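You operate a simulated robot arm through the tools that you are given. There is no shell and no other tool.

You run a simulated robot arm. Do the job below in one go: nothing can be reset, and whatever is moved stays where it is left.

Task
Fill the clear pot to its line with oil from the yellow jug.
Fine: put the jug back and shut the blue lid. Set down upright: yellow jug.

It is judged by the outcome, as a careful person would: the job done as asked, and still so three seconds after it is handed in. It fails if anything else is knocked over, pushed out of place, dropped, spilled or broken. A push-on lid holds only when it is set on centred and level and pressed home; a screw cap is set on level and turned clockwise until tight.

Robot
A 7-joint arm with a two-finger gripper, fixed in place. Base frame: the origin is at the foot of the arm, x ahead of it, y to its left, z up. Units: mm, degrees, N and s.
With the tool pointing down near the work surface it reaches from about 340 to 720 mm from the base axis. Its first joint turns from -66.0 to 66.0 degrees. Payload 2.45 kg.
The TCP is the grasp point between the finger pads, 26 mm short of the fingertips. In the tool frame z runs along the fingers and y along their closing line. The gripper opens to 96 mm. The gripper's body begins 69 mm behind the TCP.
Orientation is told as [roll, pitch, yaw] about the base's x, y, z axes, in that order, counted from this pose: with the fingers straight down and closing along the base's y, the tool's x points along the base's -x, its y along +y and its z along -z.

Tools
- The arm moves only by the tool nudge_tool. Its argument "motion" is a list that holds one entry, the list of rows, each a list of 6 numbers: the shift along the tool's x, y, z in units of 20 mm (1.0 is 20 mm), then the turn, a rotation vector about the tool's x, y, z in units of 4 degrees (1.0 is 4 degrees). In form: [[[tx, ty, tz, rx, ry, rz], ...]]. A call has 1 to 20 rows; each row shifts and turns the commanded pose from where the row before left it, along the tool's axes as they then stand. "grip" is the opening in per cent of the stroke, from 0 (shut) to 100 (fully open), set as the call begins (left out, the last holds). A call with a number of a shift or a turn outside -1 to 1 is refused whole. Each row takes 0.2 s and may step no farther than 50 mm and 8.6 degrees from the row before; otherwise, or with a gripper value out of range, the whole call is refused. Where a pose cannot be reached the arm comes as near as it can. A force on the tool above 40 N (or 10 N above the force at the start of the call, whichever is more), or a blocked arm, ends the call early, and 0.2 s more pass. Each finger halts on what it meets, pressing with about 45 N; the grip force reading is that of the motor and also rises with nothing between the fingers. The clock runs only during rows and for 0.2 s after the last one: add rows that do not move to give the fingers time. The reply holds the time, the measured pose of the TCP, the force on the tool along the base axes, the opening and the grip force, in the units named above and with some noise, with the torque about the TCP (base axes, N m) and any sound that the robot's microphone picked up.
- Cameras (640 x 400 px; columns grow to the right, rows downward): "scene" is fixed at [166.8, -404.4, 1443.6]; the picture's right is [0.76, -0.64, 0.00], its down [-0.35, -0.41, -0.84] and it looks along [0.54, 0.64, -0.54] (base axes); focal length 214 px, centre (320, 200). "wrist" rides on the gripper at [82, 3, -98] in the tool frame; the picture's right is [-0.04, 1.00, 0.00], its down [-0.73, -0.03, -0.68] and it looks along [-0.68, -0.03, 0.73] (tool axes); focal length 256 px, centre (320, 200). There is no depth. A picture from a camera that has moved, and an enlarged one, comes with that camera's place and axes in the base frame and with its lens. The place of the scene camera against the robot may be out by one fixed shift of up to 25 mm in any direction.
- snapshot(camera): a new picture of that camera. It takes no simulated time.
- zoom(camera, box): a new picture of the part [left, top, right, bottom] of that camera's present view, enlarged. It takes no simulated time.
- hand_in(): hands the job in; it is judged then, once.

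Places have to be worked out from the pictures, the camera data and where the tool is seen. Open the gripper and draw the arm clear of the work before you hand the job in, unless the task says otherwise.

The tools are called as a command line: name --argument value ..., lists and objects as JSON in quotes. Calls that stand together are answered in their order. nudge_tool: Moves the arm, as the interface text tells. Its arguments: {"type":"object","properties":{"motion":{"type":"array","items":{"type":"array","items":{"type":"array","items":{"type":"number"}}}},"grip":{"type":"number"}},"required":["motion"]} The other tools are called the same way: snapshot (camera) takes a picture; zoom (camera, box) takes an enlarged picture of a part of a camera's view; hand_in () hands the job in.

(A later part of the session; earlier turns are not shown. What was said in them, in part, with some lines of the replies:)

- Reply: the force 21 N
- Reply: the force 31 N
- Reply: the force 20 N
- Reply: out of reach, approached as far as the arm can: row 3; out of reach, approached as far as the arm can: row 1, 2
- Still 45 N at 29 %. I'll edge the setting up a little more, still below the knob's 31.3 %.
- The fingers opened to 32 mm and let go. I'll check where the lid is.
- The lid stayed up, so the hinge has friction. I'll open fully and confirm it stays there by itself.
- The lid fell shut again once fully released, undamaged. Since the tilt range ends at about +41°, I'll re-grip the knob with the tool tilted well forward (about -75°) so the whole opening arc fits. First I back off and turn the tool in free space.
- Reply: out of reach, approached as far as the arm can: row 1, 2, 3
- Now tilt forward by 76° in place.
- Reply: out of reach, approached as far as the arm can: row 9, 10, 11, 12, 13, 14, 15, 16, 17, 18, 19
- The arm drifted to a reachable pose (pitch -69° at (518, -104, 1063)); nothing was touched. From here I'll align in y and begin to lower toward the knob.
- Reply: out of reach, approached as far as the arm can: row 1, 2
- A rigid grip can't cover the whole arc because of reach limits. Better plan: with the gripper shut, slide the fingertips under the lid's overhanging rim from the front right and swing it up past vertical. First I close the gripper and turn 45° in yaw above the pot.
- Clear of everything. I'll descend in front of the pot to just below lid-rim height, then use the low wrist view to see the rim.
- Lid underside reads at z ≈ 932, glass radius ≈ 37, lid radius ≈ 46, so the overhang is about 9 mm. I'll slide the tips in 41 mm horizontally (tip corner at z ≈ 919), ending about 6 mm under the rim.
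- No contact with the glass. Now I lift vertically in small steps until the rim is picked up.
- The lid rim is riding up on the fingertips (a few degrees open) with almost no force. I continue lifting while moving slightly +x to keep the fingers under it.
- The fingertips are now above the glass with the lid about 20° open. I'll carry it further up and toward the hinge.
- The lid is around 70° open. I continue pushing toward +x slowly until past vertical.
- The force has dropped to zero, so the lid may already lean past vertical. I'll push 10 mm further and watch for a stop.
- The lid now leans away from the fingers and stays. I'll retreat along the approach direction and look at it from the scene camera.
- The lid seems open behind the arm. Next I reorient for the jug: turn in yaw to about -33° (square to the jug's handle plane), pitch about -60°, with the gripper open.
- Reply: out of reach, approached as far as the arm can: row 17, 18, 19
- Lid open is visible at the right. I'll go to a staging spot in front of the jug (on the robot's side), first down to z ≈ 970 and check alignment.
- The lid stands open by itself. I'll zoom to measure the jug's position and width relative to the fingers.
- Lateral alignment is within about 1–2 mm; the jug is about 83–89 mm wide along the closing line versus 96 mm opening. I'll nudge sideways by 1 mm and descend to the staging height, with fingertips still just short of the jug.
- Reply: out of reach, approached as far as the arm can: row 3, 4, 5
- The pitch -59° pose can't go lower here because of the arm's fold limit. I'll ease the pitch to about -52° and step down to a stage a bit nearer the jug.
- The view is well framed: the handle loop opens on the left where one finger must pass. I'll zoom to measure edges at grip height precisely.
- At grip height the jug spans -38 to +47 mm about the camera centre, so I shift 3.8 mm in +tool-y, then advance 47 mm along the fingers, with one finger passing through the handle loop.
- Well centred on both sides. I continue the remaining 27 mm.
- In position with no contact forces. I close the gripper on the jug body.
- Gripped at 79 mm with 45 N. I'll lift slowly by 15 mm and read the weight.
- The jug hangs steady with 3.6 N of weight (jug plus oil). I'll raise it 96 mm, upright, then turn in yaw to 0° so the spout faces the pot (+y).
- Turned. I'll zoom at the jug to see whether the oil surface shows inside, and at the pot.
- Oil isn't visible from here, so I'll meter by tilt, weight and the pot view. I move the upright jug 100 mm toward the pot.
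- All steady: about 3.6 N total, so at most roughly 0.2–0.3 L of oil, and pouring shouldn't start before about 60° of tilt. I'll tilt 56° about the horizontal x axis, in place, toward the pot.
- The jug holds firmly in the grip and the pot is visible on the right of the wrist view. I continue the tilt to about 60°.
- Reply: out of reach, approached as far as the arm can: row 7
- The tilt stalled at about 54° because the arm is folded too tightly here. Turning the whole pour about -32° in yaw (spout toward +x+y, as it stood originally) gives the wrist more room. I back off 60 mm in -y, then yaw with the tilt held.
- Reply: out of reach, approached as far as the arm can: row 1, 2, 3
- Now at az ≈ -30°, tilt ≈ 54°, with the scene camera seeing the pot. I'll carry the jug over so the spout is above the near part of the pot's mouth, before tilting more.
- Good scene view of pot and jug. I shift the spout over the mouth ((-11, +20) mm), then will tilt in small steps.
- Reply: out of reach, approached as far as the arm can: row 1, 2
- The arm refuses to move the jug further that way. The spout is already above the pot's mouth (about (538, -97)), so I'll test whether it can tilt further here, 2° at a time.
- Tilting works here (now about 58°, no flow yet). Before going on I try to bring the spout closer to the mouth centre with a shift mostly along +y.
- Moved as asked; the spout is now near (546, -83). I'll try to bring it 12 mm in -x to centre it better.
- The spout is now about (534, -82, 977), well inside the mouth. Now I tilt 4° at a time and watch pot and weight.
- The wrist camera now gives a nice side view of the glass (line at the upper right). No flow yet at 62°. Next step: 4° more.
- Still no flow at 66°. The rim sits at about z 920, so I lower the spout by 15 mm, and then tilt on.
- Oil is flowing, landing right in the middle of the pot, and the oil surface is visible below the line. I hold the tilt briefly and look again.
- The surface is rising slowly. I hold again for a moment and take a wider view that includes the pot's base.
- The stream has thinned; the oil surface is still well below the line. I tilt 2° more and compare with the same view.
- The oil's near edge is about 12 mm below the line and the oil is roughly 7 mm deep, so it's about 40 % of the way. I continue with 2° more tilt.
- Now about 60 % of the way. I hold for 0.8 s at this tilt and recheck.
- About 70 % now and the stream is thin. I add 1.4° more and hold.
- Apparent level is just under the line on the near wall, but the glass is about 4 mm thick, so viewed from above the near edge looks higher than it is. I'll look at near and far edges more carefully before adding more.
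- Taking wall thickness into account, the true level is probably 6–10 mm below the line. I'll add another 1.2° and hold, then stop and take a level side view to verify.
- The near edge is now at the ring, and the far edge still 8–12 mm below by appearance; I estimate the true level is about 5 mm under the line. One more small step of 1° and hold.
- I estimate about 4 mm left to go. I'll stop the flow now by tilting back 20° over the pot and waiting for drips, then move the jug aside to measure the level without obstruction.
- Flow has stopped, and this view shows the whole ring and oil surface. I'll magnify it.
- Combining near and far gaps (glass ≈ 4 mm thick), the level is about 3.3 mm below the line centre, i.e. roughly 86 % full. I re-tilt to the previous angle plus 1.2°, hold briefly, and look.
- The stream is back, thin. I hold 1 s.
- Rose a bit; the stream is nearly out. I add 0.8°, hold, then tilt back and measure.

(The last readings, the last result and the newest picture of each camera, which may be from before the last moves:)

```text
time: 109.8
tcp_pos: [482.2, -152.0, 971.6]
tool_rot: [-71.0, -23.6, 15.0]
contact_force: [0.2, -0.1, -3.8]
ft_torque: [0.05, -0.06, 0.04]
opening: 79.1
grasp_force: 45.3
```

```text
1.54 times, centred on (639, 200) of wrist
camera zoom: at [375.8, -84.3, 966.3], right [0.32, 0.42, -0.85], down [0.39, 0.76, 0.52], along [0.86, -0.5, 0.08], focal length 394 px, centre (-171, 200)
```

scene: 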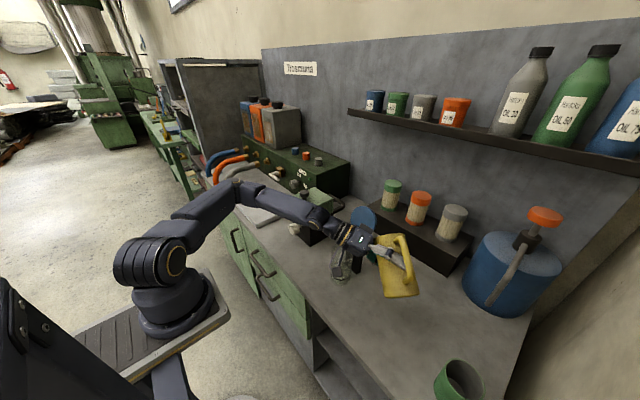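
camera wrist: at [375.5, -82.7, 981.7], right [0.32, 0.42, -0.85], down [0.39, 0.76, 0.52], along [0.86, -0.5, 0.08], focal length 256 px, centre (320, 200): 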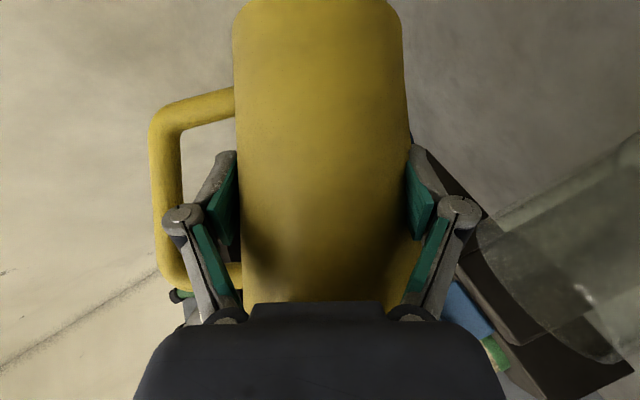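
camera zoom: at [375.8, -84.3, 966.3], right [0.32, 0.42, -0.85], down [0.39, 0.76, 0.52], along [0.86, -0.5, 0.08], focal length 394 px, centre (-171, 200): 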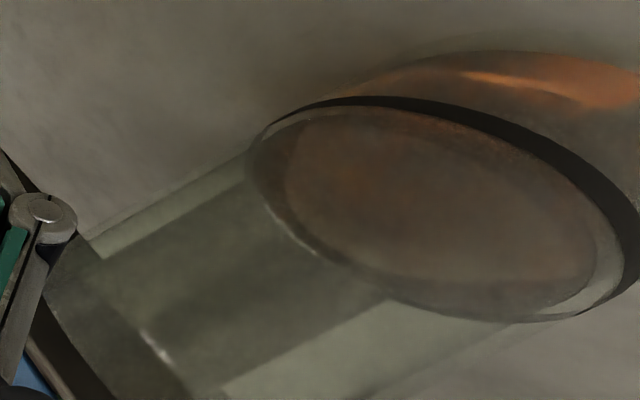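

The surface is now concentric with the ring: by my estimate within about 1 mm of the line. I stop pouring, and move the jug back away from the pot.

nudge_tool --motion '[[[0, 0, 0, -0.616, 0, 0.788], [0, 0, 0, 0, 0, 0], [-0.41, -0.527, 0.79, 0, 0, 0], [-0.41, -0.527, 0.79, 0, 0, 0], [-0.41, -0.527, 0.79, 0, 0, 0], [-0.41, -0.527, 0.79, 0, 0, 0], [-0.41, -0.527, 0.79, 0, 0, 0], [0, 0, 0, 0, 0, 0]]]'

zoom --camera "scene" --box '[290, 190, 450, 320]'

zoom --camera "scene" --box '[325, 258, 357, 290]'

```text
time: 111.6
tcp_pos: [532.1, -235.2, 1005.9]
tool_rot: [-68.1, -26.6, 13.6]
contact_force: [0.7, 0.5, -2.4]
ft_torque: [0.03, -0.02, -0.01]
opening: 79.1
grasp_force: 45.4
```

```text
3.08 times, centred on (370, 255) of scene
camera zoom: at [166.9, -404.4, 1443.6], right [0.76, -0.64, 0.0], down [-0.35, -0.41, -0.84], along [0.54, 0.64, -0.54], focal length 660 px, centre (166, 31)
```

zoom: 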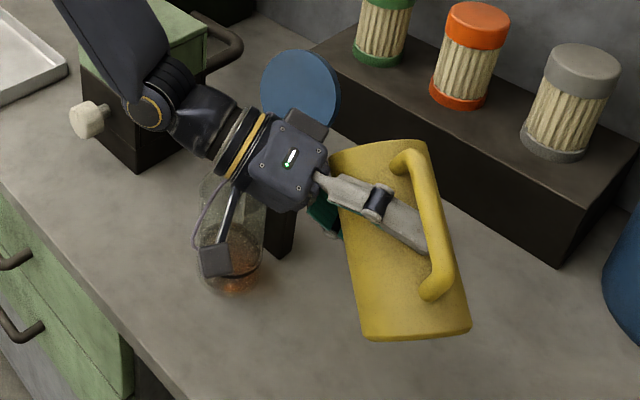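

```text
12.50 times, centred on (341, 274) of scene
camera zoom: at [166.9, -404.4, 1443.6], right [0.76, -0.64, 0.0], down [-0.35, -0.41, -0.84], along [0.54, 0.64, -0.54], focal length 2681 px, centre (58, -725)
```

zoom: 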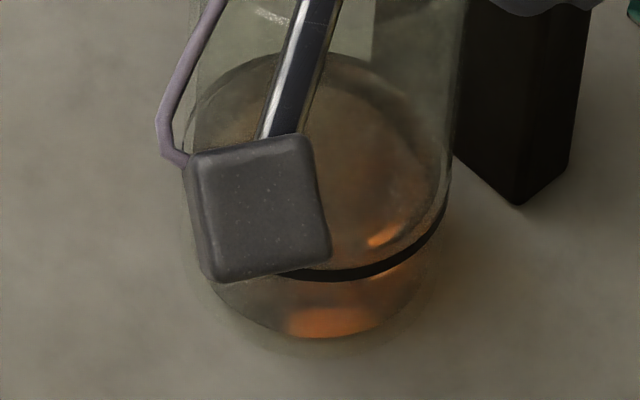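

The jug is clear of the pot. Now I bring it upright (54° back) at this spot.

nudge_tool --motion '[[[0, 0, 0, -0.616, 0, 0.788], [0, 0, 0, -0.616, 0, 0.788], [0, 0, 0, -0.616, 0, 0.788], [0, 0, 0, -0.616, 0, 0.788], [0, 0, 0, -0.616, 0, 0.788], [0, 0, 0, -0.616, 0, 0.788], [0, 0, 0, -0.616, 0, 0.788], [0, 0, 0, -0.616, 0, 0.788], [0, 0, 0, -0.616, 0, 0.788], [0, 0, 0, -0.616, 0, 0.788], [0, 0, 0, -0.616, 0, 0.788], [0, 0, 0, -0.616, 0, 0.788], [0, 0, 0, -0.616, 0, 0.788], [0, 0, 0, 0, 0, 0]]]'

zoom --camera "scene" --box '[325, 255, 357, 287]'

snapshot --camera "scene"

```text
time: 114.6
tcp_pos: [530.2, -235.0, 1008.8]
tool_rot: [-6.6, -52.7, -28.1]
contact_force: [1.0, -0.1, -3.2]
ft_torque: [0.06, 0.02, -0.04]
opening: 79.3
grasp_force: 45.6
```

```text
12.50 times, centred on (341, 271) of scene
camera zoom: at [166.9, -404.4, 1443.6], right [0.76, -0.64, 0.0], down [-0.35, -0.41, -0.84], along [0.54, 0.64, -0.54], focal length 2681 px, centre (58, -688)
```

zoom: 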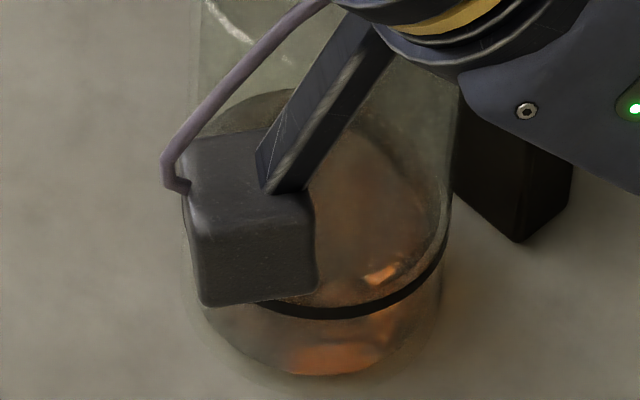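

```text
taken
```

scene: 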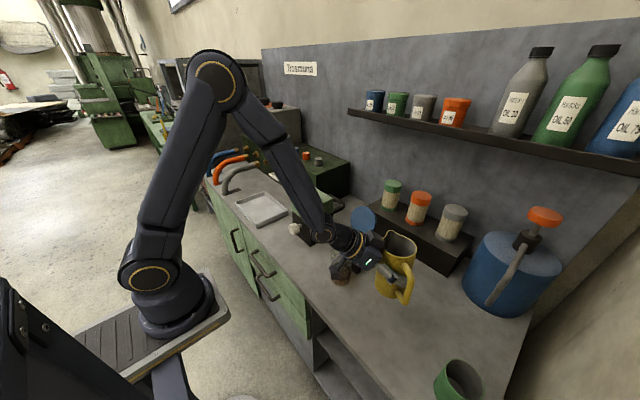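

Nearly upright; a final 3.4° correction restores the original orientation. Then I go over the jug's original place.

nudge_tool --motion '[[[0, 0, 0, -0.524, 0, 0.67], [0.058, -0.723, 0.575, 0, 0, 0], [0.058, -0.723, 0.575, 0, 0, 0], [0.058, -0.723, 0.575, 0, 0, 0], [0, 0, 0, 0, 0, 0], [0, 0, 0, 0, 0, 0]]]'

zoom --camera "scene" --box '[325, 255, 357, 287]'

zoom --camera "scene" --box '[340, 230, 460, 350]'

```text
time: 116.0
tcp_pos: [528.5, -285.7, 986.4]
tool_rot: [-1.1, -52.7, -32.5]
contact_force: [-0.3, 0.0, -2.5]
ft_torque: [0.0, -0.02, -0.01]
opening: 79.2
grasp_force: 45.4
```

```text
12.50 times, centred on (341, 271) of scene
camera zoom: at [166.9, -404.4, 1443.6], right [0.76, -0.64, 0.0], down [-0.35, -0.41, -0.84], along [0.54, 0.64, -0.54], focal length 2681 px, centre (58, -688)
```

zoom: 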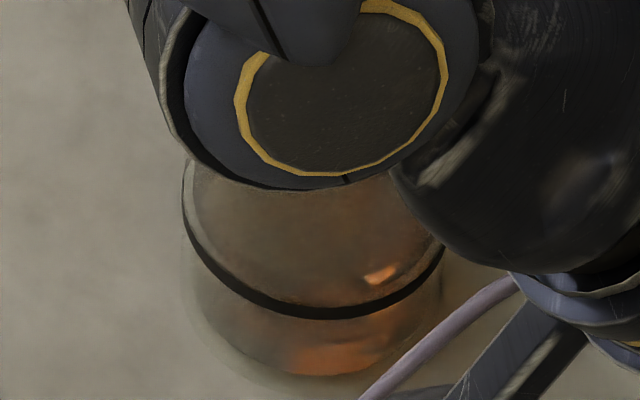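

```text
3.33 times, centred on (400, 290) of scene
camera zoom: at [166.9, -404.4, 1443.6], right [0.76, -0.64, 0.0], down [-0.35, -0.41, -0.84], along [0.54, 0.64, -0.54], focal length 715 px, centre (53, -100)
```

zoom: 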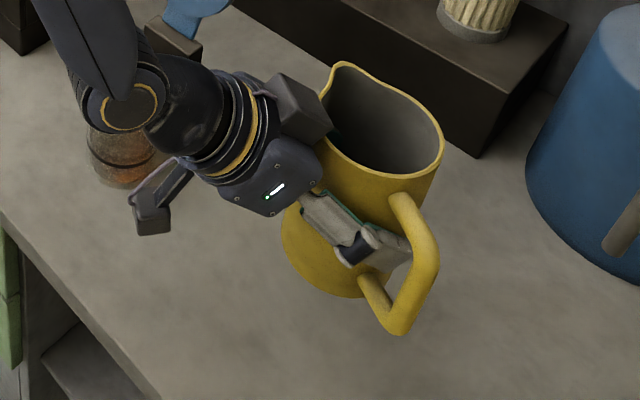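

The oil edge sits right where it should for a level at the line. I fix the last 0.8° of pitch and lower the jug to about 8 mm above its place.

nudge_tool --motion '[[[0, 0.035, 0, 0, 0.2, 0], [0.709, 0, 0.554, 0, 0, 0], [0.709, 0, 0.554, 0, 0, 0], [0.709, 0, 0.554, 0, 0, 0], [0.709, 0, 0.554, 0, 0, 0], [0.709, 0, 0.554, 0, 0, 0], [0.63, 0, 0.49, 0, 0, 0], [0, 0, 0, 0, 0, 0]]]'

zoom --camera "scene" --box '[340, 250, 460, 370]'

```text
time: 117.8
tcp_pos: [529.5, -285.7, 879.1]
tool_rot: [-1.1, -52.1, -32.5]
contact_force: [0.0, -0.2, -3.1]
ft_torque: [0.04, 0.01, -0.03]
opening: 78.9
grasp_force: 45.3
```

```text
3.33 times, centred on (400, 310) of scene
camera zoom: at [166.9, -404.4, 1443.6], right [0.76, -0.64, 0.0], down [-0.35, -0.41, -0.84], along [0.54, 0.64, -0.54], focal length 715 px, centre (53, -167)
```

zoom: 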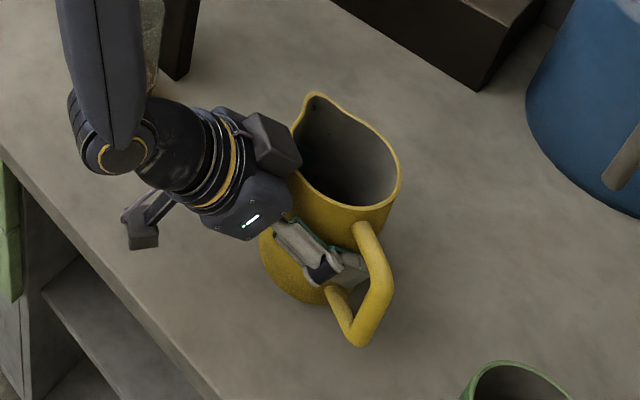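

About 6 mm to go. I lower in 2 mm steps and watch for touchdown.

nudge_tool --motion '[[[0.079, 0, 0.062, 0, 0, 0], [0.079, 0, 0.062, 0, 0, 0], [0, 0, 0, 0, 0, 0]]]'

nudge_tool --motion '[[[0.06, 0, 0.047, 0, 0, 0], [0, 0, 0, 0, 0, 0]]]'

```text
time: 118.6
tcp_pos: [527.8, -286.3, 874.7]
tool_rot: [-1.0, -51.9, -32.4]
contact_force: [-0.2, 0.0, -2.9]
ft_torque: [0.04, 0.0, 0.01]
opening: 79.1
grasp_force: 44.7
```

```text
time: 119.2
tcp_pos: [527.9, -287.0, 875.2]
tool_rot: [-1.1, -52.0, -32.4]
contact_force: [-1.9, 2.7, 6.8]
ft_torque: [-0.07, 0.31, -0.06]
opening: 79.1
grasp_force: 45.3
```

Touchdown, matching the state when I first gripped it. I ease up 0.5 mm and open the gripper.

nudge_tool --motion '[[[-0.02, 0, -0.0155, 0, 0, 0], [0, 0, 0, 0, 0, 0]]]'

nudge_tool --motion '[[[0, 0, 0, 0, 0, 0], [0, 0, 0, 0, 0, 0], [0, 0, 0, 0, 0, 0], [0, 0, 0, 0, 0, 0]]]' --grip 100

zoom --camera "wrist" --box '[120, 0, 520, 260]'

zoom --camera "scene" --box '[350, 260, 450, 370]'

```text
time: 119.8
tcp_pos: [526.9, -286.2, 875.1]
tool_rot: [-1.1, -51.9, -32.6]
contact_force: [1.6, -0.6, -0.9]
ft_torque: [-0.12, -0.08, 0.07]
opening: 79.1
grasp_force: 45.3
```

```text
time: 120.8
tcp_pos: [527.6, -286.1, 873.7]
tool_rot: [-1.0, -51.8, -32.5]
contact_force: [-0.5, -1.0, -0.5]
ft_torque: [-0.02, 0.0, 0.0]
opening: 96.0
grasp_force: 0.1
```

```text
1.54 times, centred on (320, 130) of wrist
camera zoom: at [423.8, -214.0, 870.6], right [0.57, 0.82, 0.02], down [-0.08, 0.03, 1.0], along [0.82, -0.57, 0.08], focal length 394 px, centre (320, 308)
```

zoom: 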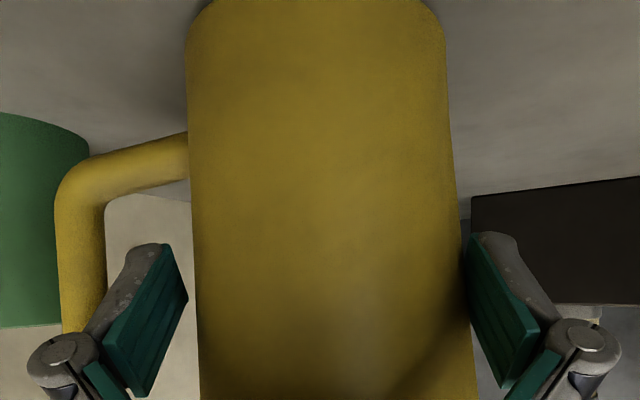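

```text
3.64 times, centred on (400, 315) of scene
camera zoom: at [166.8, -404.4, 1443.6], right [0.76, -0.64, 0.0], down [-0.35, -0.41, -0.84], along [0.54, 0.64, -0.54], focal length 780 px, centre (29, -218)
```

zoom: 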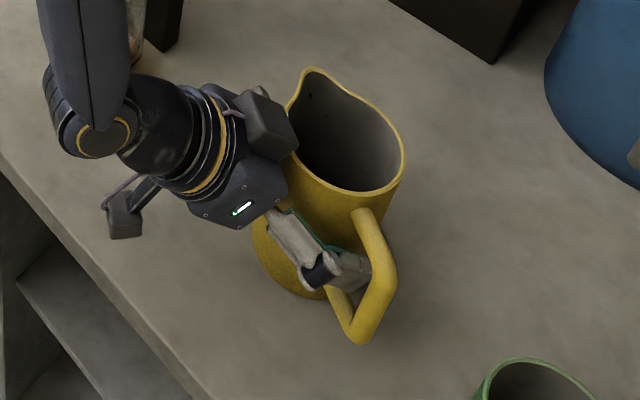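

Released, with the jug standing and the pads clear on both sides. I retreat straight back along the fingers, then go up.

nudge_tool --motion '[[[0, 0, -0.3, 0, 0, 0], [0, 0, -0.5, 0, 0, 0], [0, 0, -0.5, 0, 0, 0], [0, 0, -0.5, 0, 0, 0], [0, 0, -0.5, 0, 0, 0], [0, 0, -0.4, 0, 0, 0], [0, 0, 0, 0, 0, 0]]]'

zoom --camera "wrist" --box '[120, 0, 520, 260]'

```text
time: 122.4
tcp_pos: [490.9, -261.7, 907.5]
tool_rot: [-1.2, -52.0, -32.4]
contact_force: [-0.2, 0.2, -0.1]
ft_torque: [-0.01, 0.02, -0.01]
opening: 96.2
grasp_force: 0.1
```

```text
1.54 times, centred on (320, 130) of wrist
camera zoom: at [388.1, -190.2, 903.8], right [0.57, 0.82, 0.02], down [-0.08, 0.03, 1.0], along [0.82, -0.57, 0.08], focal length 394 px, centre (320, 308)
```

zoom: 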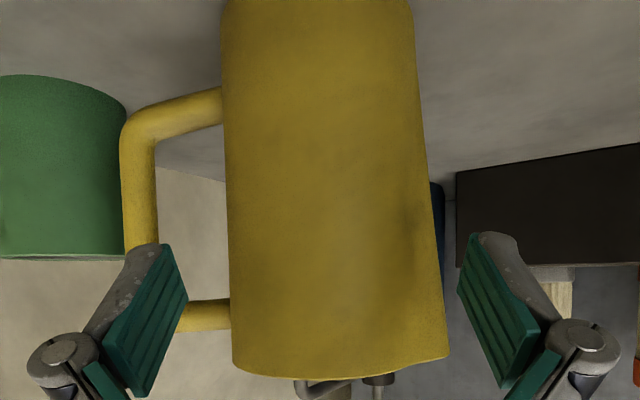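

The jug stands clear. I rise, then bring the tool to point straight down with the fingers closing along x (yaw -90°), to straddle the open lid and guide it shut.

nudge_tool --motion '[[[-0.788, 0, -0.616, 0, 0, 0], [-0.788, 0, -0.616, 0, 0, 0], [-0.788, 0, -0.616, 0, 0, 0], [-0.788, 0, -0.616, 0, 0, 0], [-0.788, 0, -0.616, 0, 0, 0], [-0.788, 0, -0.616, 0, 0, 0], [-0.788, 0, -0.616, 0, 0, 0], [-0.788, 0, -0.616, 0, 0, 0], [-0.788, 0, -0.616, 0, 0, 0], [-0.788, 0, -0.616, 0, 0, 0], [0, 0, 0, 0, 0, 0]]]'

nudge_tool --motion '[[[0, 0, 0, 0, 1, 0], [0, 0, 0, 0, 1, 0], [0, 0, 0, 0, 1, 0], [0, 0, 0, 0, 1, 0], [0, 0, 0, 0, 1, 0], [0, 0, 0, 0, 1, 0], [0, 0, 0, 0, 1, 0], [0, 0, 0, 0, 1, 0], [0, 0, 0, 0, 1, 0], [0, 0, 0, 0, 1, 0], [0, 0, 0, 0, 1, 0], [0, 0, 0, 0, 1, 0], [0, 0, 0, 0, 1, 0], [0, 0, 0, 0, 0, 0]]]'

snapshot --camera "scene"

zoom --camera "scene" --box '[300, 190, 400, 300]'

```text
time: 124.8
tcp_pos: [495.3, -262.0, 1109.3]
tool_rot: [-1.1, -51.9, -32.3]
contact_force: [0.2, 0.4, 1.0]
ft_torque: [0.0, -0.02, -0.02]
opening: 96.1
grasp_force: 0.1
```

```text
time: 127.8
tcp_pos: [494.9, -262.1, 1107.8]
tool_rot: [-0.7, 0.1, -33.4]
contact_force: [0.1, -0.2, 0.0]
ft_torque: [-0.02, -0.01, 0.02]
opening: 95.9
grasp_force: 0.1
```

```text
taken
```

scene: 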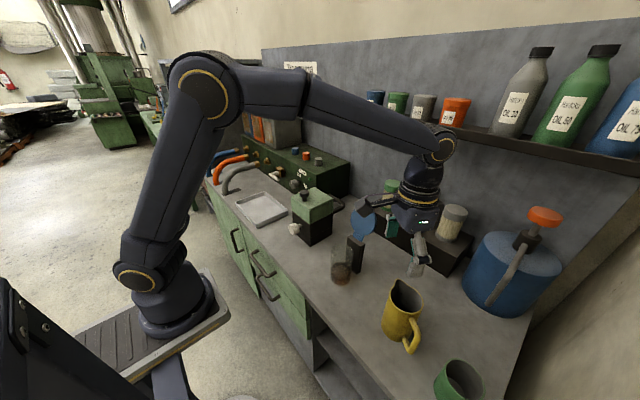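

```text
3.64 times, centred on (350, 245) of scene
camera zoom: at [166.8, -404.4, 1443.6], right [0.76, -0.64, 0.0], down [-0.35, -0.41, -0.84], along [0.54, 0.64, -0.54], focal length 780 px, centre (211, 36)
```

zoom: 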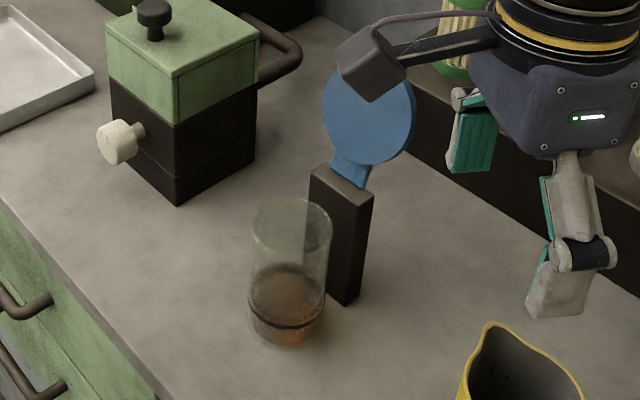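

Now the pot is unobstructed; I zoom right in on the oil level versus the ring.

zoom --camera "scene" --box '[330, 258, 354, 286]'

zoom --camera "wrist" --box '[400, 0, 640, 200]'

```text
14.29 times, centred on (342, 272) of scene
camera zoom: at [166.8, -404.4, 1443.6], right [0.76, -0.64, 0.0], down [-0.35, -0.41, -0.84], along [0.54, 0.64, -0.54], focal length 3064 px, centre (6, -829)
```

zoom: 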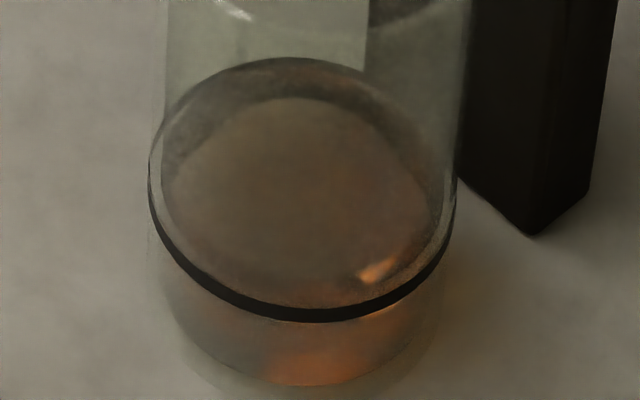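

```text
2.00 times, centred on (520, 100) of wrist
camera zoom: at [429.7, -213.7, 1206.8], right [0.58, 0.81, -0.01], down [0.6, -0.42, 0.68], along [0.55, -0.4, -0.73], focal length 512 px, centre (-80, 400)
```

zoom: 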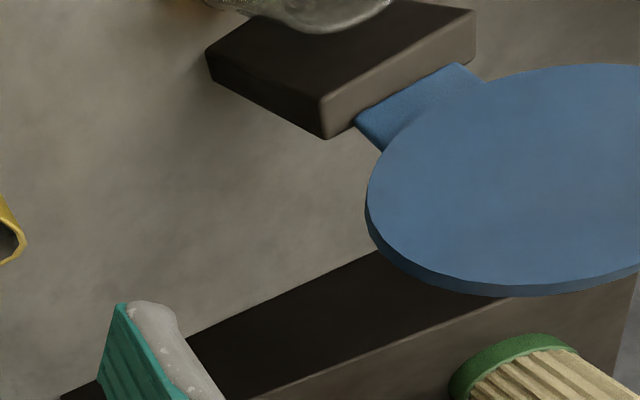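

The ring geometry (near 313, far ≈ 60 px) fits; for a level at the line, the oil's near edge should appear at about y ≈ 304 here. I zoom further on both edges.

zoom --camera "scene" --box '[335, 274, 349, 284]'

zoom --camera "scene" --box '[332, 259, 350, 271]'

```text
16.00 times, centred on (342, 279) of scene
camera zoom: at [166.8, -404.4, 1443.6], right [0.76, -0.64, 0.0], down [-0.35, -0.41, -0.84], along [0.54, 0.64, -0.54], focal length 3432 px, centre (-32, -1064)
```

zoom: 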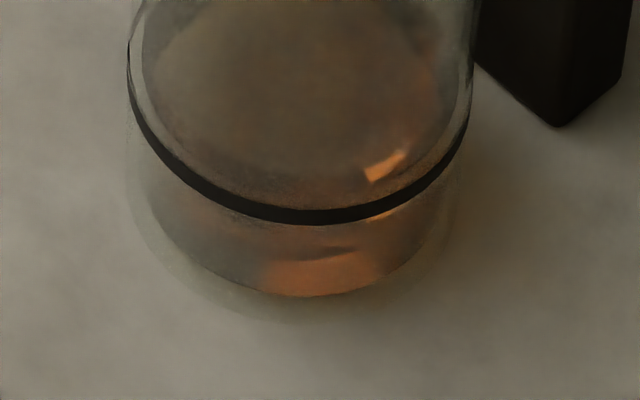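

```text
16.00 times, centred on (341, 265) of scene
camera zoom: at [166.8, -404.4, 1443.6], right [0.76, -0.64, 0.0], down [-0.35, -0.41, -0.84], along [0.54, 0.64, -0.54], focal length 3432 px, centre (-16, -840)
```

zoom: 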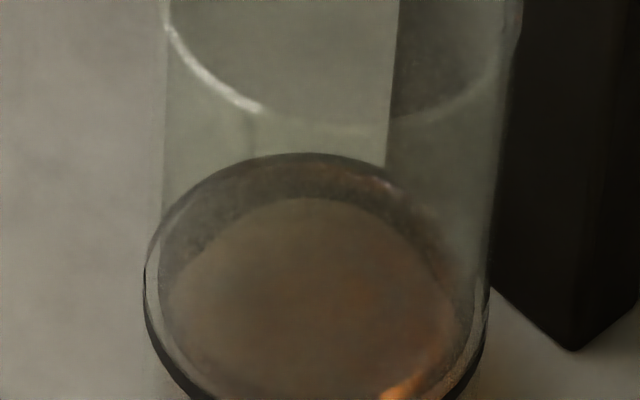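

Both edges agree: the level is at the line (within about 1 mm). Now for the lid: I turn to yaw -90° and move above it.

nudge_tool --motion '[[[0, 0, 0, 0, 0, 1], [0, 0, 0, 0, 0, 1], [0, 0, 0, 0, 0, 1], [0, 0, 0, 0, 0, 1], [0, 0, 0, 0, 0, 1], [0, 0, 0, 0, 0, 1], [0, 0, 0, 0, 0, 1], [0, 0, 0, 0, 0, 1], [0, 0, 0, 0, 0, 1], [0, 0, 0, 0, 0, 1], [0, 0, 0, 0, 0, 1], [0, 0, 0, 0, 0, 1], [0, 0, 0, 0, 0, 1], [0, 0, 0, 0, 0, 1], [0, 0, 0, 0, 0, 0]]]'

snapshot --camera "wrist"

```text
time: 131.0
tcp_pos: [493.9, -262.4, 1109.1]
tool_rot: [-0.4, -0.5, -89.3]
contact_force: [0.2, -0.2, -0.2]
ft_torque: [0.0, 0.01, -0.02]
opening: 96.0
grasp_force: 0.1
```

```text
taken
camera wrist: at [498.5, -179.7, 1205.2], right [1.0, -0.03, -0.01], down [-0.02, -0.73, 0.69], along [-0.03, -0.69, -0.73], focal length 256 px, centre (320, 200)
```

wrist: 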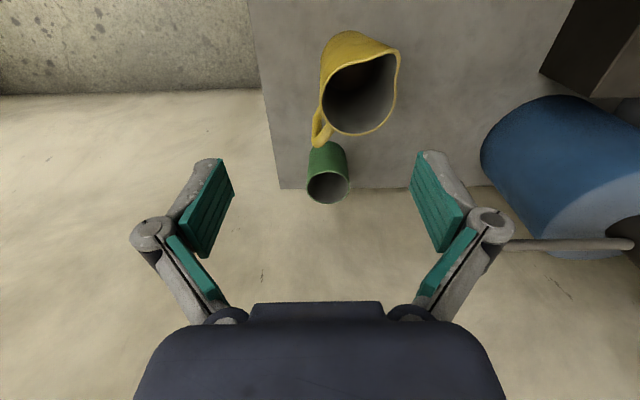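

Works. I move over the lid at safe height: to about (612, -71, 1110).

nudge_tool --motion '[[[0.956, 0.59, 0, 0, 0, 0], [0.956, 0.59, 0, 0, 0, 0], [0.956, 0.59, 0, 0, 0, 0], [0.956, 0.59, 0, 0, 0, 0], [0.956, 0.59, 0, 0, 0, 0], [0.956, 0.59, 0, 0, 0, 0], [0.956, 0.59, 0, 0, 0, 0], [0.956, 0.59, 0, 0, 0, 0], [0.956, 0.59, 0, 0, 0, 0], [0.956, 0.59, 0, 0, 0, 0], [0, 0, 0, 0, 0, 0]]]'

snapshot --camera "wrist"

snapshot --camera "scene"

```text
time: 133.4
tcp_pos: [611.5, -68.2, 1103.8]
tool_rot: [-0.4, -0.6, -89.4]
contact_force: [0.5, -0.2, 0.7]
ft_torque: [0.0, 0.01, 0.0]
opening: 96.0
grasp_force: 0.0
```

```text
taken
camera wrist: at [615.1, 13.7, 1202.2], right [1.0, -0.03, -0.01], down [-0.02, -0.73, 0.69], along [-0.02, -0.69, -0.73], focal length 256 px, centre (320, 200)
```

wrist: 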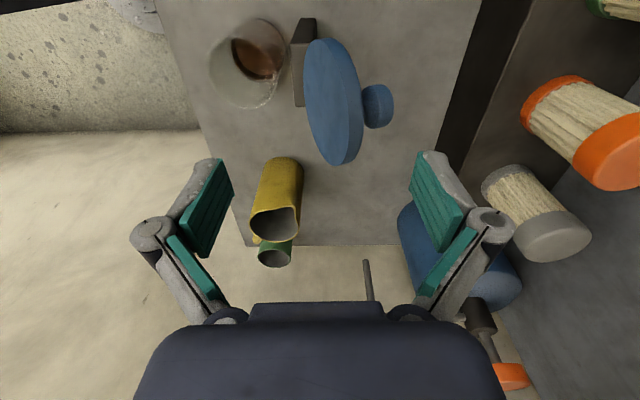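

```text
taken
```

scene: 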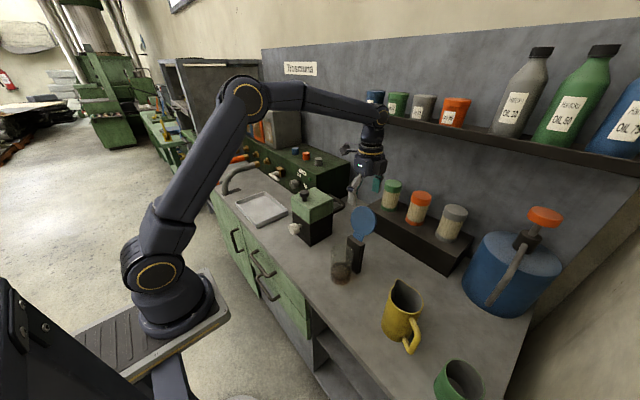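

From above I see the lid leaning about 25° past vertical: its centre near (625, -71, 994) and knob end near x ≈ 660. I descend with the open fingers straddling it (fingers at x ≈ 570 and 666), tips to z ≈ 985.

nudge_tool --motion '[[[-0.02, 0.1, 0.8, 0, 0, 0], [-0.02, 0.1, 0.8, 0, 0, 0], [-0.02, 0.1, 0.8, 0, 0, 0], [0, 0, 0, 0, 0, 0]]]'

snapshot --camera "wrist"

zoom --camera "scene" --box '[310, 150, 420, 290]'

```text
time: 134.4
tcp_pos: [616.7, -68.6, 1056.1]
tool_rot: [-0.4, -0.5, -89.4]
contact_force: [0.0, 0.6, -0.4]
ft_torque: [-0.01, -0.01, 0.0]
opening: 96.1
grasp_force: 0.1
```

```text
taken
camera wrist: at [620.1, 13.2, 1154.1], right [1.0, -0.03, -0.01], down [-0.02, -0.73, 0.69], along [-0.03, -0.69, -0.73], focal length 256 px, centre (320, 200)
```

wrist: 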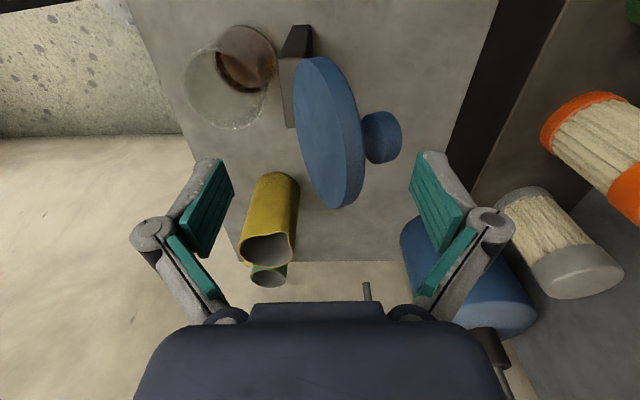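

```text
2.86 times, centred on (365, 220) of scene
camera zoom: at [166.8, -404.4, 1443.6], right [0.76, -0.64, 0.0], down [-0.35, -0.41, -0.84], along [0.54, 0.64, -0.54], focal length 613 px, centre (191, 143)
```

zoom: 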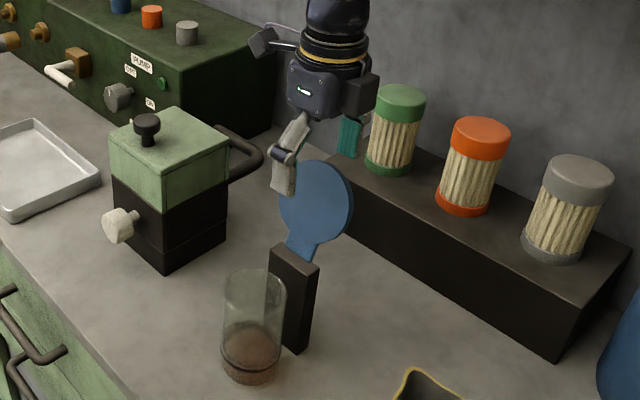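

The knob's end reads at x ≈ 668, so I shift 12 mm further in +x before descending the last 45 mm.

nudge_tool --motion '[[[-0.05, 0.62, 0, 0, 0, 0], [-0.05, 0, 0.6, 0, 0, 0], [0, 0, 0.5, 0, 0, 0], [0, 0, 0, 0, 0, 0]]]'

snapshot --camera "wrist"

```text
time: 135.4
tcp_pos: [627.2, -71.5, 1034.8]
tool_rot: [-0.4, -0.5, -89.3]
contact_force: [0.3, 0.0, -0.8]
ft_torque: [0.03, -0.02, -0.01]
opening: 95.6
grasp_force: 0.0
```

```text
taken
camera wrist: at [631.7, 9.7, 1132.2], right [1.0, -0.03, -0.01], down [-0.02, -0.73, 0.69], along [-0.02, -0.69, -0.73], focal length 256 px, centre (320, 200)
```

wrist: 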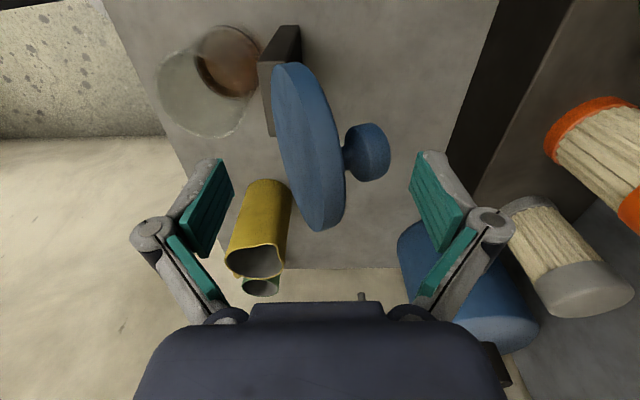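

Clear on both sides. I descend another 22 mm so the far finger is behind the knob, then begin pulling toward -x slowly.

nudge_tool --motion '[[[0, 0, 0.55, 0, 0, 0], [0, 0, 0.55, 0, 0, 0], [0, 0, 0, 0, 0, 0]]]'

nudge_tool --motion '[[[0, -0.3, 0, 0, 0, 0], [0, -0.3, 0, 0, 0, 0], [0, -0.3, 0, 0, 0, 0], [0, 0, 0, 0, 0, 0]]]'

snapshot --camera "wrist"

```text
time: 136.2
tcp_pos: [628.4, -70.8, 1013.9]
tool_rot: [-0.4, -0.5, -89.4]
contact_force: [0.4, -0.3, 0.1]
ft_torque: [0.03, 0.05, 0.01]
opening: 95.8
grasp_force: 0.0
```

```text
time: 137.2
tcp_pos: [610.3, -72.6, 1012.8]
tool_rot: [-0.5, -0.6, -89.4]
contact_force: [1.4, 0.9, -1.3]
ft_torque: [0.02, -0.02, -0.02]
opening: 95.8
grasp_force: 0.0
```

```text
taken
camera wrist: at [614.2, 9.0, 1110.4], right [1.0, -0.03, -0.01], down [-0.02, -0.73, 0.69], along [-0.03, -0.69, -0.73], focal length 256 px, centre (320, 200)
```

wrist: 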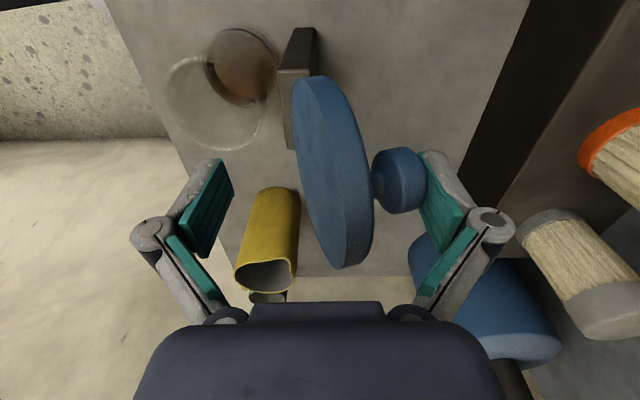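

The far finger is now touching the knob with a light force. I keep pulling -x gently.

nudge_tool --motion '[[[0, -0.3, 0, 0, 0, 0], [0, -0.3, 0, 0, 0, 0], [0, -0.3, 0, 0, 0, 0], [0, -0.3, 0, 0, 0, 0], [0, 0, 0, 0, 0, 0]]]'

snapshot --camera "wrist"

```text
time: 138.4
tcp_pos: [586.2, -72.2, 1012.7]
tool_rot: [-0.5, -0.5, -89.5]
contact_force: [1.1, 0.1, -0.8]
ft_torque: [0.01, -0.03, 0.0]
opening: 95.7
grasp_force: 0.2
```

```text
taken
camera wrist: at [590.0, 8.3, 1110.6], right [1.0, -0.03, -0.01], down [-0.02, -0.73, 0.69], along [-0.03, -0.69, -0.73], focal length 256 px, centre (320, 200)
```

wrist: 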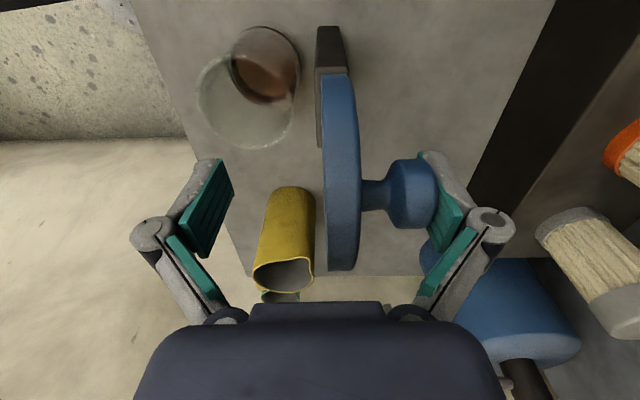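

The lid is nearly vertical; the near finger waits at x ≈ 538 to catch it. A few more millimetres.

nudge_tool --motion '[[[0, -0.25, 0, 0, 0, 0], [0, -0.25, 0, 0, 0, 0], [0, 0, 0, 0, 0, 0]]]'

snapshot --camera "wrist"

```text
time: 139.2
tcp_pos: [576.2, -73.1, 1013.7]
tool_rot: [-0.3, -0.5, -89.4]
contact_force: [0.4, 0.3, 0.2]
ft_torque: [0.01, 0.0, 0.0]
opening: 96.0
grasp_force: 0.1
```

```text
taken
camera wrist: at [579.8, 8.6, 1110.7], right [1.0, -0.03, -0.01], down [-0.02, -0.73, 0.69], along [-0.03, -0.69, -0.73], focal length 256 px, centre (320, 200)
```

wrist: 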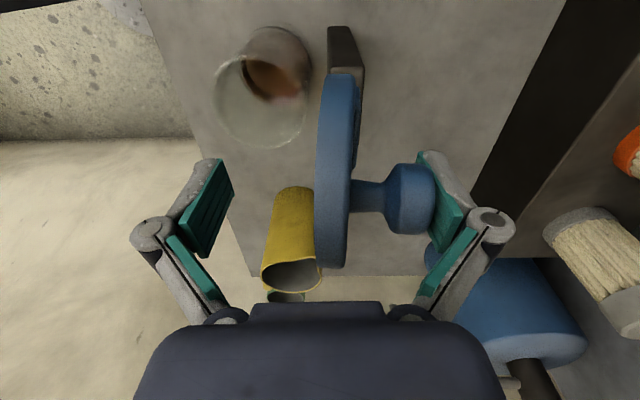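

Just past vertical now. I continue a little.

nudge_tool --motion '[[[0, -0.2, 0, 0, 0, 0], [0, 0, 0, 0, 0, 0], [0, 0, 0, 0, 0, 0]]]'

snapshot --camera "wrist"

```text
time: 140.0
tcp_pos: [572.4, -73.3, 1012.3]
tool_rot: [-0.4, -0.5, -89.4]
contact_force: [-1.0, -0.5, 0.1]
ft_torque: [0.01, 0.0, -0.04]
opening: 96.0
grasp_force: 0.1
```

```text
taken
camera wrist: at [576.1, 8.7, 1110.3], right [1.0, -0.03, -0.01], down [-0.02, -0.73, 0.69], along [-0.03, -0.69, -0.73], focal length 256 px, centre (320, 200)
```

wrist: 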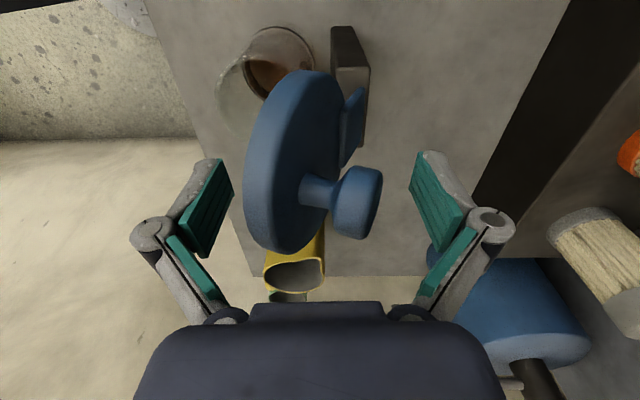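

The lid has tipped over toward the near finger. I wait briefly to see whether it rests there.

nudge_tool --motion '[[[0, 0, 0, 0, 0, 0], [0, 0, 0, 0, 0, 0]]]'

snapshot --camera "wrist"

```text
time: 140.6
tcp_pos: [573.0, -72.6, 1012.1]
tool_rot: [-0.5, -0.5, -89.4]
contact_force: [-1.5, -0.7, 0.4]
ft_torque: [0.01, 0.01, -0.01]
opening: 96.0
grasp_force: 0.0
```

```text
taken
camera wrist: at [576.1, 8.6, 1110.3], right [1.0, -0.03, -0.01], down [-0.02, -0.73, 0.69], along [-0.03, -0.69, -0.73], focal length 256 px, centre (320, 200)
```

wrist: 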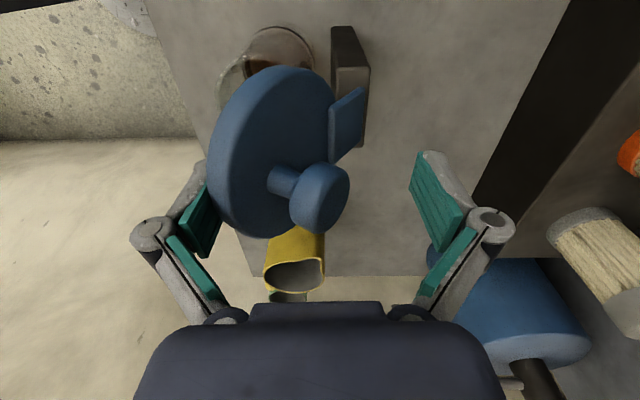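

It rests on the near finger (about 50° open). Now I move -x and slightly down so the rim slides down the finger and the lid lowers gently.

nudge_tool --motion '[[[0, -0.25, 0.125, 0, 0, 0], [0, -0.25, 0.125, 0, 0, 0], [0, -0.25, 0.125, 0, 0, 0], [0, -0.25, 0.125, 0, 0, 0], [0, 0, 0, 0, 0, 0]]]'

snapshot --camera "wrist"

nudge_tool --motion '[[[0, -0.25, 0.125, 0, 0, 0], [0, -0.25, 0.125, 0, 0, 0], [0, 0, 0, 0, 0, 0]]]'

snapshot --camera "wrist"

```text
time: 141.8
tcp_pos: [552.7, -73.6, 1003.2]
tool_rot: [-0.4, -0.5, -89.4]
contact_force: [-0.3, 0.3, -0.2]
ft_torque: [-0.01, 0.02, -0.04]
opening: 96.1
grasp_force: 0.1
```

```text
taken
camera wrist: at [556.3, 7.8, 1100.8], right [1.0, -0.03, -0.01], down [-0.02, -0.73, 0.69], along [-0.02, -0.69, -0.73], focal length 256 px, centre (320, 200)
```

wrist: 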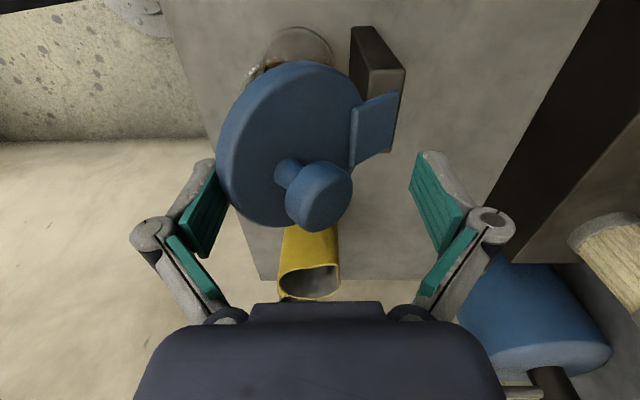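

```text
time: 142.6
tcp_pos: [542.8, -73.7, 998.8]
tool_rot: [-0.4, -0.5, -89.3]
contact_force: [0.4, -0.4, -0.3]
ft_torque: [0.02, -0.03, 0.02]
opening: 96.1
grasp_force: 0.1
```

```text
taken
camera wrist: at [546.3, 8.1, 1096.4], right [1.0, -0.03, -0.01], down [-0.02, -0.73, 0.69], along [-0.02, -0.69, -0.73], focal length 256 px, centre (320, 200)
```

wrist: 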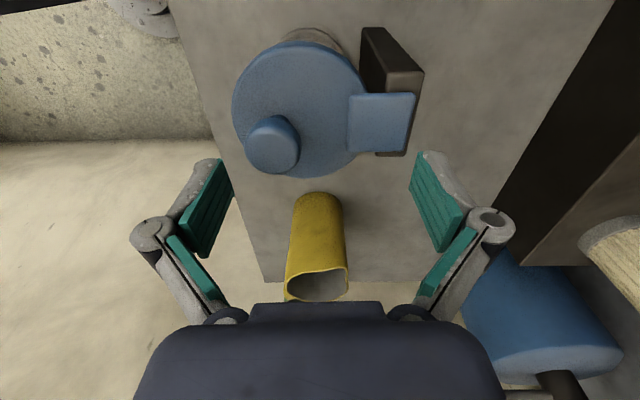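

The lid slipped off near the end and now looks shut. I raise the hand and check it.

nudge_tool --motion '[[[0, 0, -1, 0, 0, 0], [0, 0, -1, 0, 0, 0], [0, 0, -1, 0, 0, 0], [0, 0, 0, 0, 0, 0]]]' --grip 0

zoom --camera "scene" --box '[310, 215, 390, 295]'

zoom --camera "wrist" --box '[200, 0, 460, 200]'

```text
time: 143.6
tcp_pos: [541.9, -72.7, 1057.9]
tool_rot: [-0.4, -0.5, -89.4]
contact_force: [0.4, -0.3, 0.7]
ft_torque: [0.0, -0.01, 0.02]
opening: 0.1
grasp_force: 2.1
```

```text
5.00 times, centred on (350, 255) of scene
camera zoom: at [166.8, -404.4, 1443.6], right [0.76, -0.64, 0.0], down [-0.35, -0.41, -0.84], along [0.54, 0.64, -0.54], focal length 1072 px, centre (170, -75)
```

zoom: 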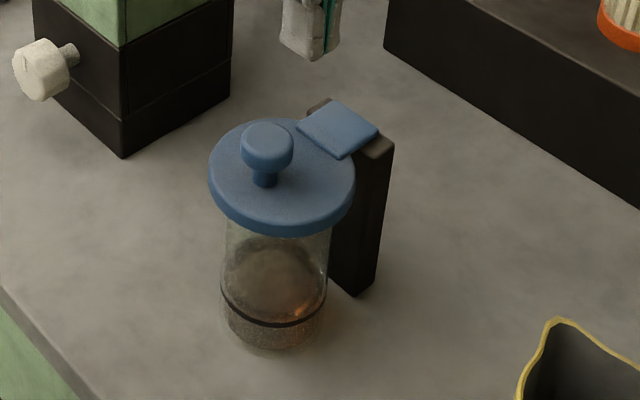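

```text
2.00 times, centred on (330, 100) of wrist
camera zoom: at [545.8, 8.6, 1155.4], right [1.0, -0.03, -0.01], down [-0.02, -0.73, 0.69], along [-0.03, -0.69, -0.73], focal length 512 px, centre (300, 400)
```

zoom: 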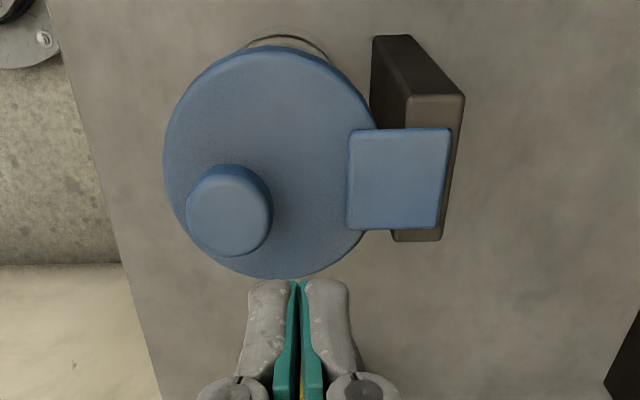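

The lid lies shut and the pot is exactly where it was. I'll press gently on the knob with closed fingertips to make sure it is home.

nudge_tool --motion '[[[0, -0.65, 0, 0, 0, 0], [0, -0.65, 0, 0, 0, 0], [0, 0, 0.9, 0, 0, 0], [0, 0, 0.9, 0, 0, 0], [0, 0, 0.7, 0, 0, 0], [0, 0, 0, 0, 0, 0]]]'

nudge_tool --motion '[[[0, 0, 0.1, 0, 0, 0], [0, 0, 0.1, 0, 0, 0], [0, 0, 0, 0, 0, 0]]]'

```text
time: 145.0
tcp_pos: [514.6, -73.3, 1007.7]
tool_rot: [-0.6, -0.5, -89.4]
contact_force: [-0.3, 0.6, -0.1]
ft_torque: [0.01, 0.01, 0.02]
opening: 0.1
grasp_force: 28.5
```

```text
time: 145.8
tcp_pos: [515.4, -74.6, 1006.2]
tool_rot: [-0.4, -0.6, -89.4]
contact_force: [0.8, -0.5, -0.7]
ft_torque: [-0.04, 0.03, 0.06]
opening: 0.0
grasp_force: 29.1
```

Not yet in contact; I go down 2 mm at a time.

nudge_tool --motion '[[[0, 0, 0.1, 0, 0, 0], [0, 0, 0.1, 0, 0, 0], [0, 0, 0, 0, 0, 0]]]'

nudge_tool --motion '[[[0, 0, 0.08, 0, 0, 0], [0, 0, 0, 0, 0, 0]]]'

```text
time: 146.6
tcp_pos: [515.7, -73.6, 1000.8]
tool_rot: [-0.5, -0.5, -89.5]
contact_force: [-1.0, 0.2, 0.5]
ft_torque: [0.03, 0.0, 0.0]
opening: 0.1
grasp_force: 28.7
```

```text
time: 147.2
tcp_pos: [517.3, -74.4, 999.8]
tool_rot: [-0.3, -0.5, -89.3]
contact_force: [-3.6, 1.9, 10.3]
ft_torque: [0.08, 0.09, 0.03]
opening: 5.9
grasp_force: 28.7
```

The knob took 10 N with the lid firm, so it is home. I lift away.

nudge_tool --motion '[[[0, 0, -0.5, 0, 0, 0], [0, 0, -1, 0, 0, 0], [0, 0, -1, 0, 0, 0], [0, 0, -1, 0, 0, 0], [0, 0, -1, 0, 0, 0], [0, 0, -1, 0, 0, 0], [0, 0, -1, 0, 0, 0], [0, 0, 0, 0, 0, 0]]]'

zoom --camera "scene" --box '[310, 215, 390, 295]'

snapshot --camera "scene"

zoom --camera "wrist" --box '[200, 0, 460, 200]'

```text
time: 149.0
tcp_pos: [516.5, -73.2, 1128.4]
tool_rot: [-0.4, -0.5, -89.5]
contact_force: [-0.2, -0.3, 0.7]
ft_torque: [-0.04, 0.05, -0.02]
opening: 0.0
grasp_force: 29.1
```

```text
5.00 times, centred on (350, 255) of scene
camera zoom: at [166.8, -404.4, 1443.6], right [0.76, -0.64, 0.0], down [-0.35, -0.41, -0.84], along [0.54, 0.64, -0.54], focal length 1072 px, centre (170, -75)
```

zoom: 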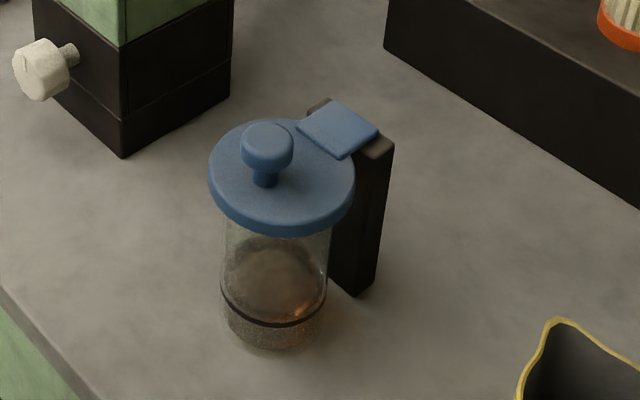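

```text
taken
```

scene: 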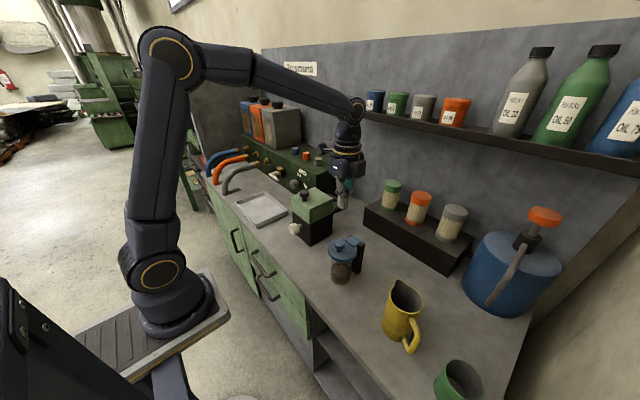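

```text
2.00 times, centred on (330, 100) of wrist
camera zoom: at [520.7, 8.6, 1226.5], right [1.0, -0.03, -0.01], down [-0.02, -0.73, 0.69], along [-0.03, -0.69, -0.73], focal length 512 px, centre (300, 400)
```

zoom: 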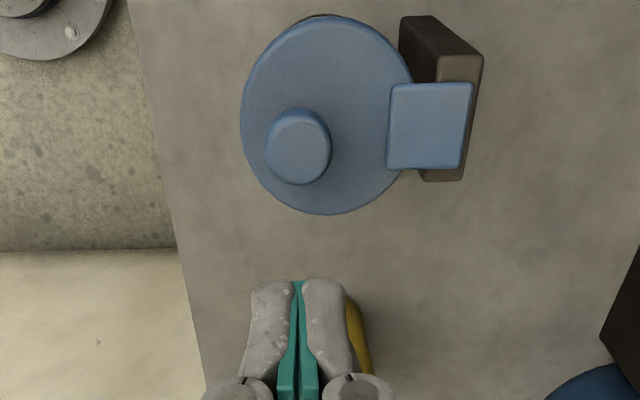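

The lid is shut, the pot is filled to its line, and the jug stands upright in its place. I open the gripper, draw the arm back, and take a last look for spills.

nudge_tool --motion '[[[0, -0.8, -0.7, 0, 0, 0], [0, -0.8, -0.7, 0, 0, 0], [0, -0.8, -0.7, 0, 0, 0], [0, -0.8, -0.7, 0, 0, 0], [0, -0.8, -0.7, 0, 0, 0], [0, 0, 0, 0, 0, 0]]]' --grip 100

zoom --camera "scene" --box '[310, 220, 490, 400]'

zoom --camera "scene" --box '[330, 258, 354, 286]'

```text
time: 150.4
tcp_pos: [436.6, -73.0, 1200.5]
tool_rot: [-0.4, -0.5, -89.5]
contact_force: [0.2, 0.2, -0.1]
ft_torque: [-0.01, -0.02, 0.05]
opening: 96.1
grasp_force: 0.0
```

```text
2.22 times, centred on (400, 310) of scene
camera zoom: at [166.8, -404.4, 1443.6], right [0.76, -0.64, 0.0], down [-0.35, -0.41, -0.84], along [0.54, 0.64, -0.54], focal length 477 px, centre (142, -44)
```

zoom: 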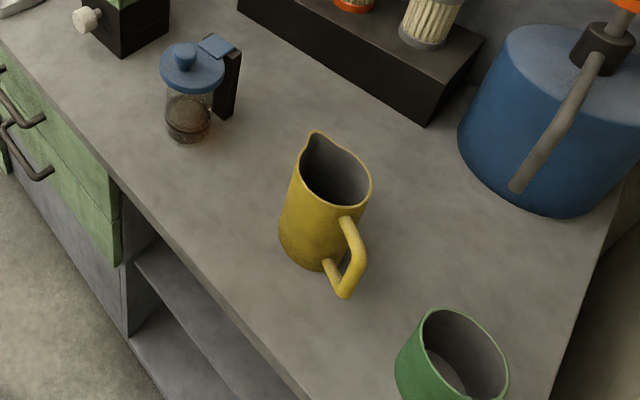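

```text
14.29 times, centred on (342, 272) of scene
camera zoom: at [166.8, -404.4, 1443.6], right [0.76, -0.64, 0.0], down [-0.35, -0.41, -0.84], along [0.54, 0.64, -0.54], focal length 3064 px, centre (6, -829)
```

zoom: 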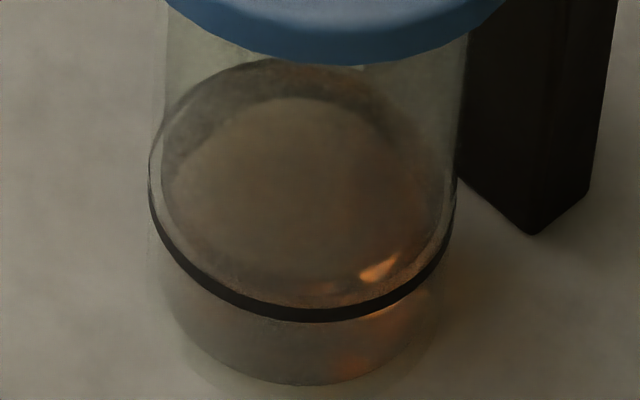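

Everything is in place: the oil is at the line, the lid is shut, the jug is upright where it stood, there are no spills, and the arm is clear with the gripper open. I hand the job in.

hand_in

```text
The job is handed in.
```

I filled the clear pot to its line with oil from the yellow jug, put the jug back upright where it stood, and shut the blue lid. The job is handed in; I haven't seen a verdict.

- **Oil level:** it sits within about 1 mm of the line, judged from the near and far edges of the oil surface in the scene camera.
- **Lid:** it is hinged, and a 10 N press on the knob showed it firmly closed. It dropped shut once from about 40° while I was working out how to open it. It also fell the last stretch as I closed it. I saw no damage and no sound was reported.
- **Pot and counter:** the last pictures show the pot where it started and no spilled oil.
- **Arm:** it is drawn clear, with the gripper open.
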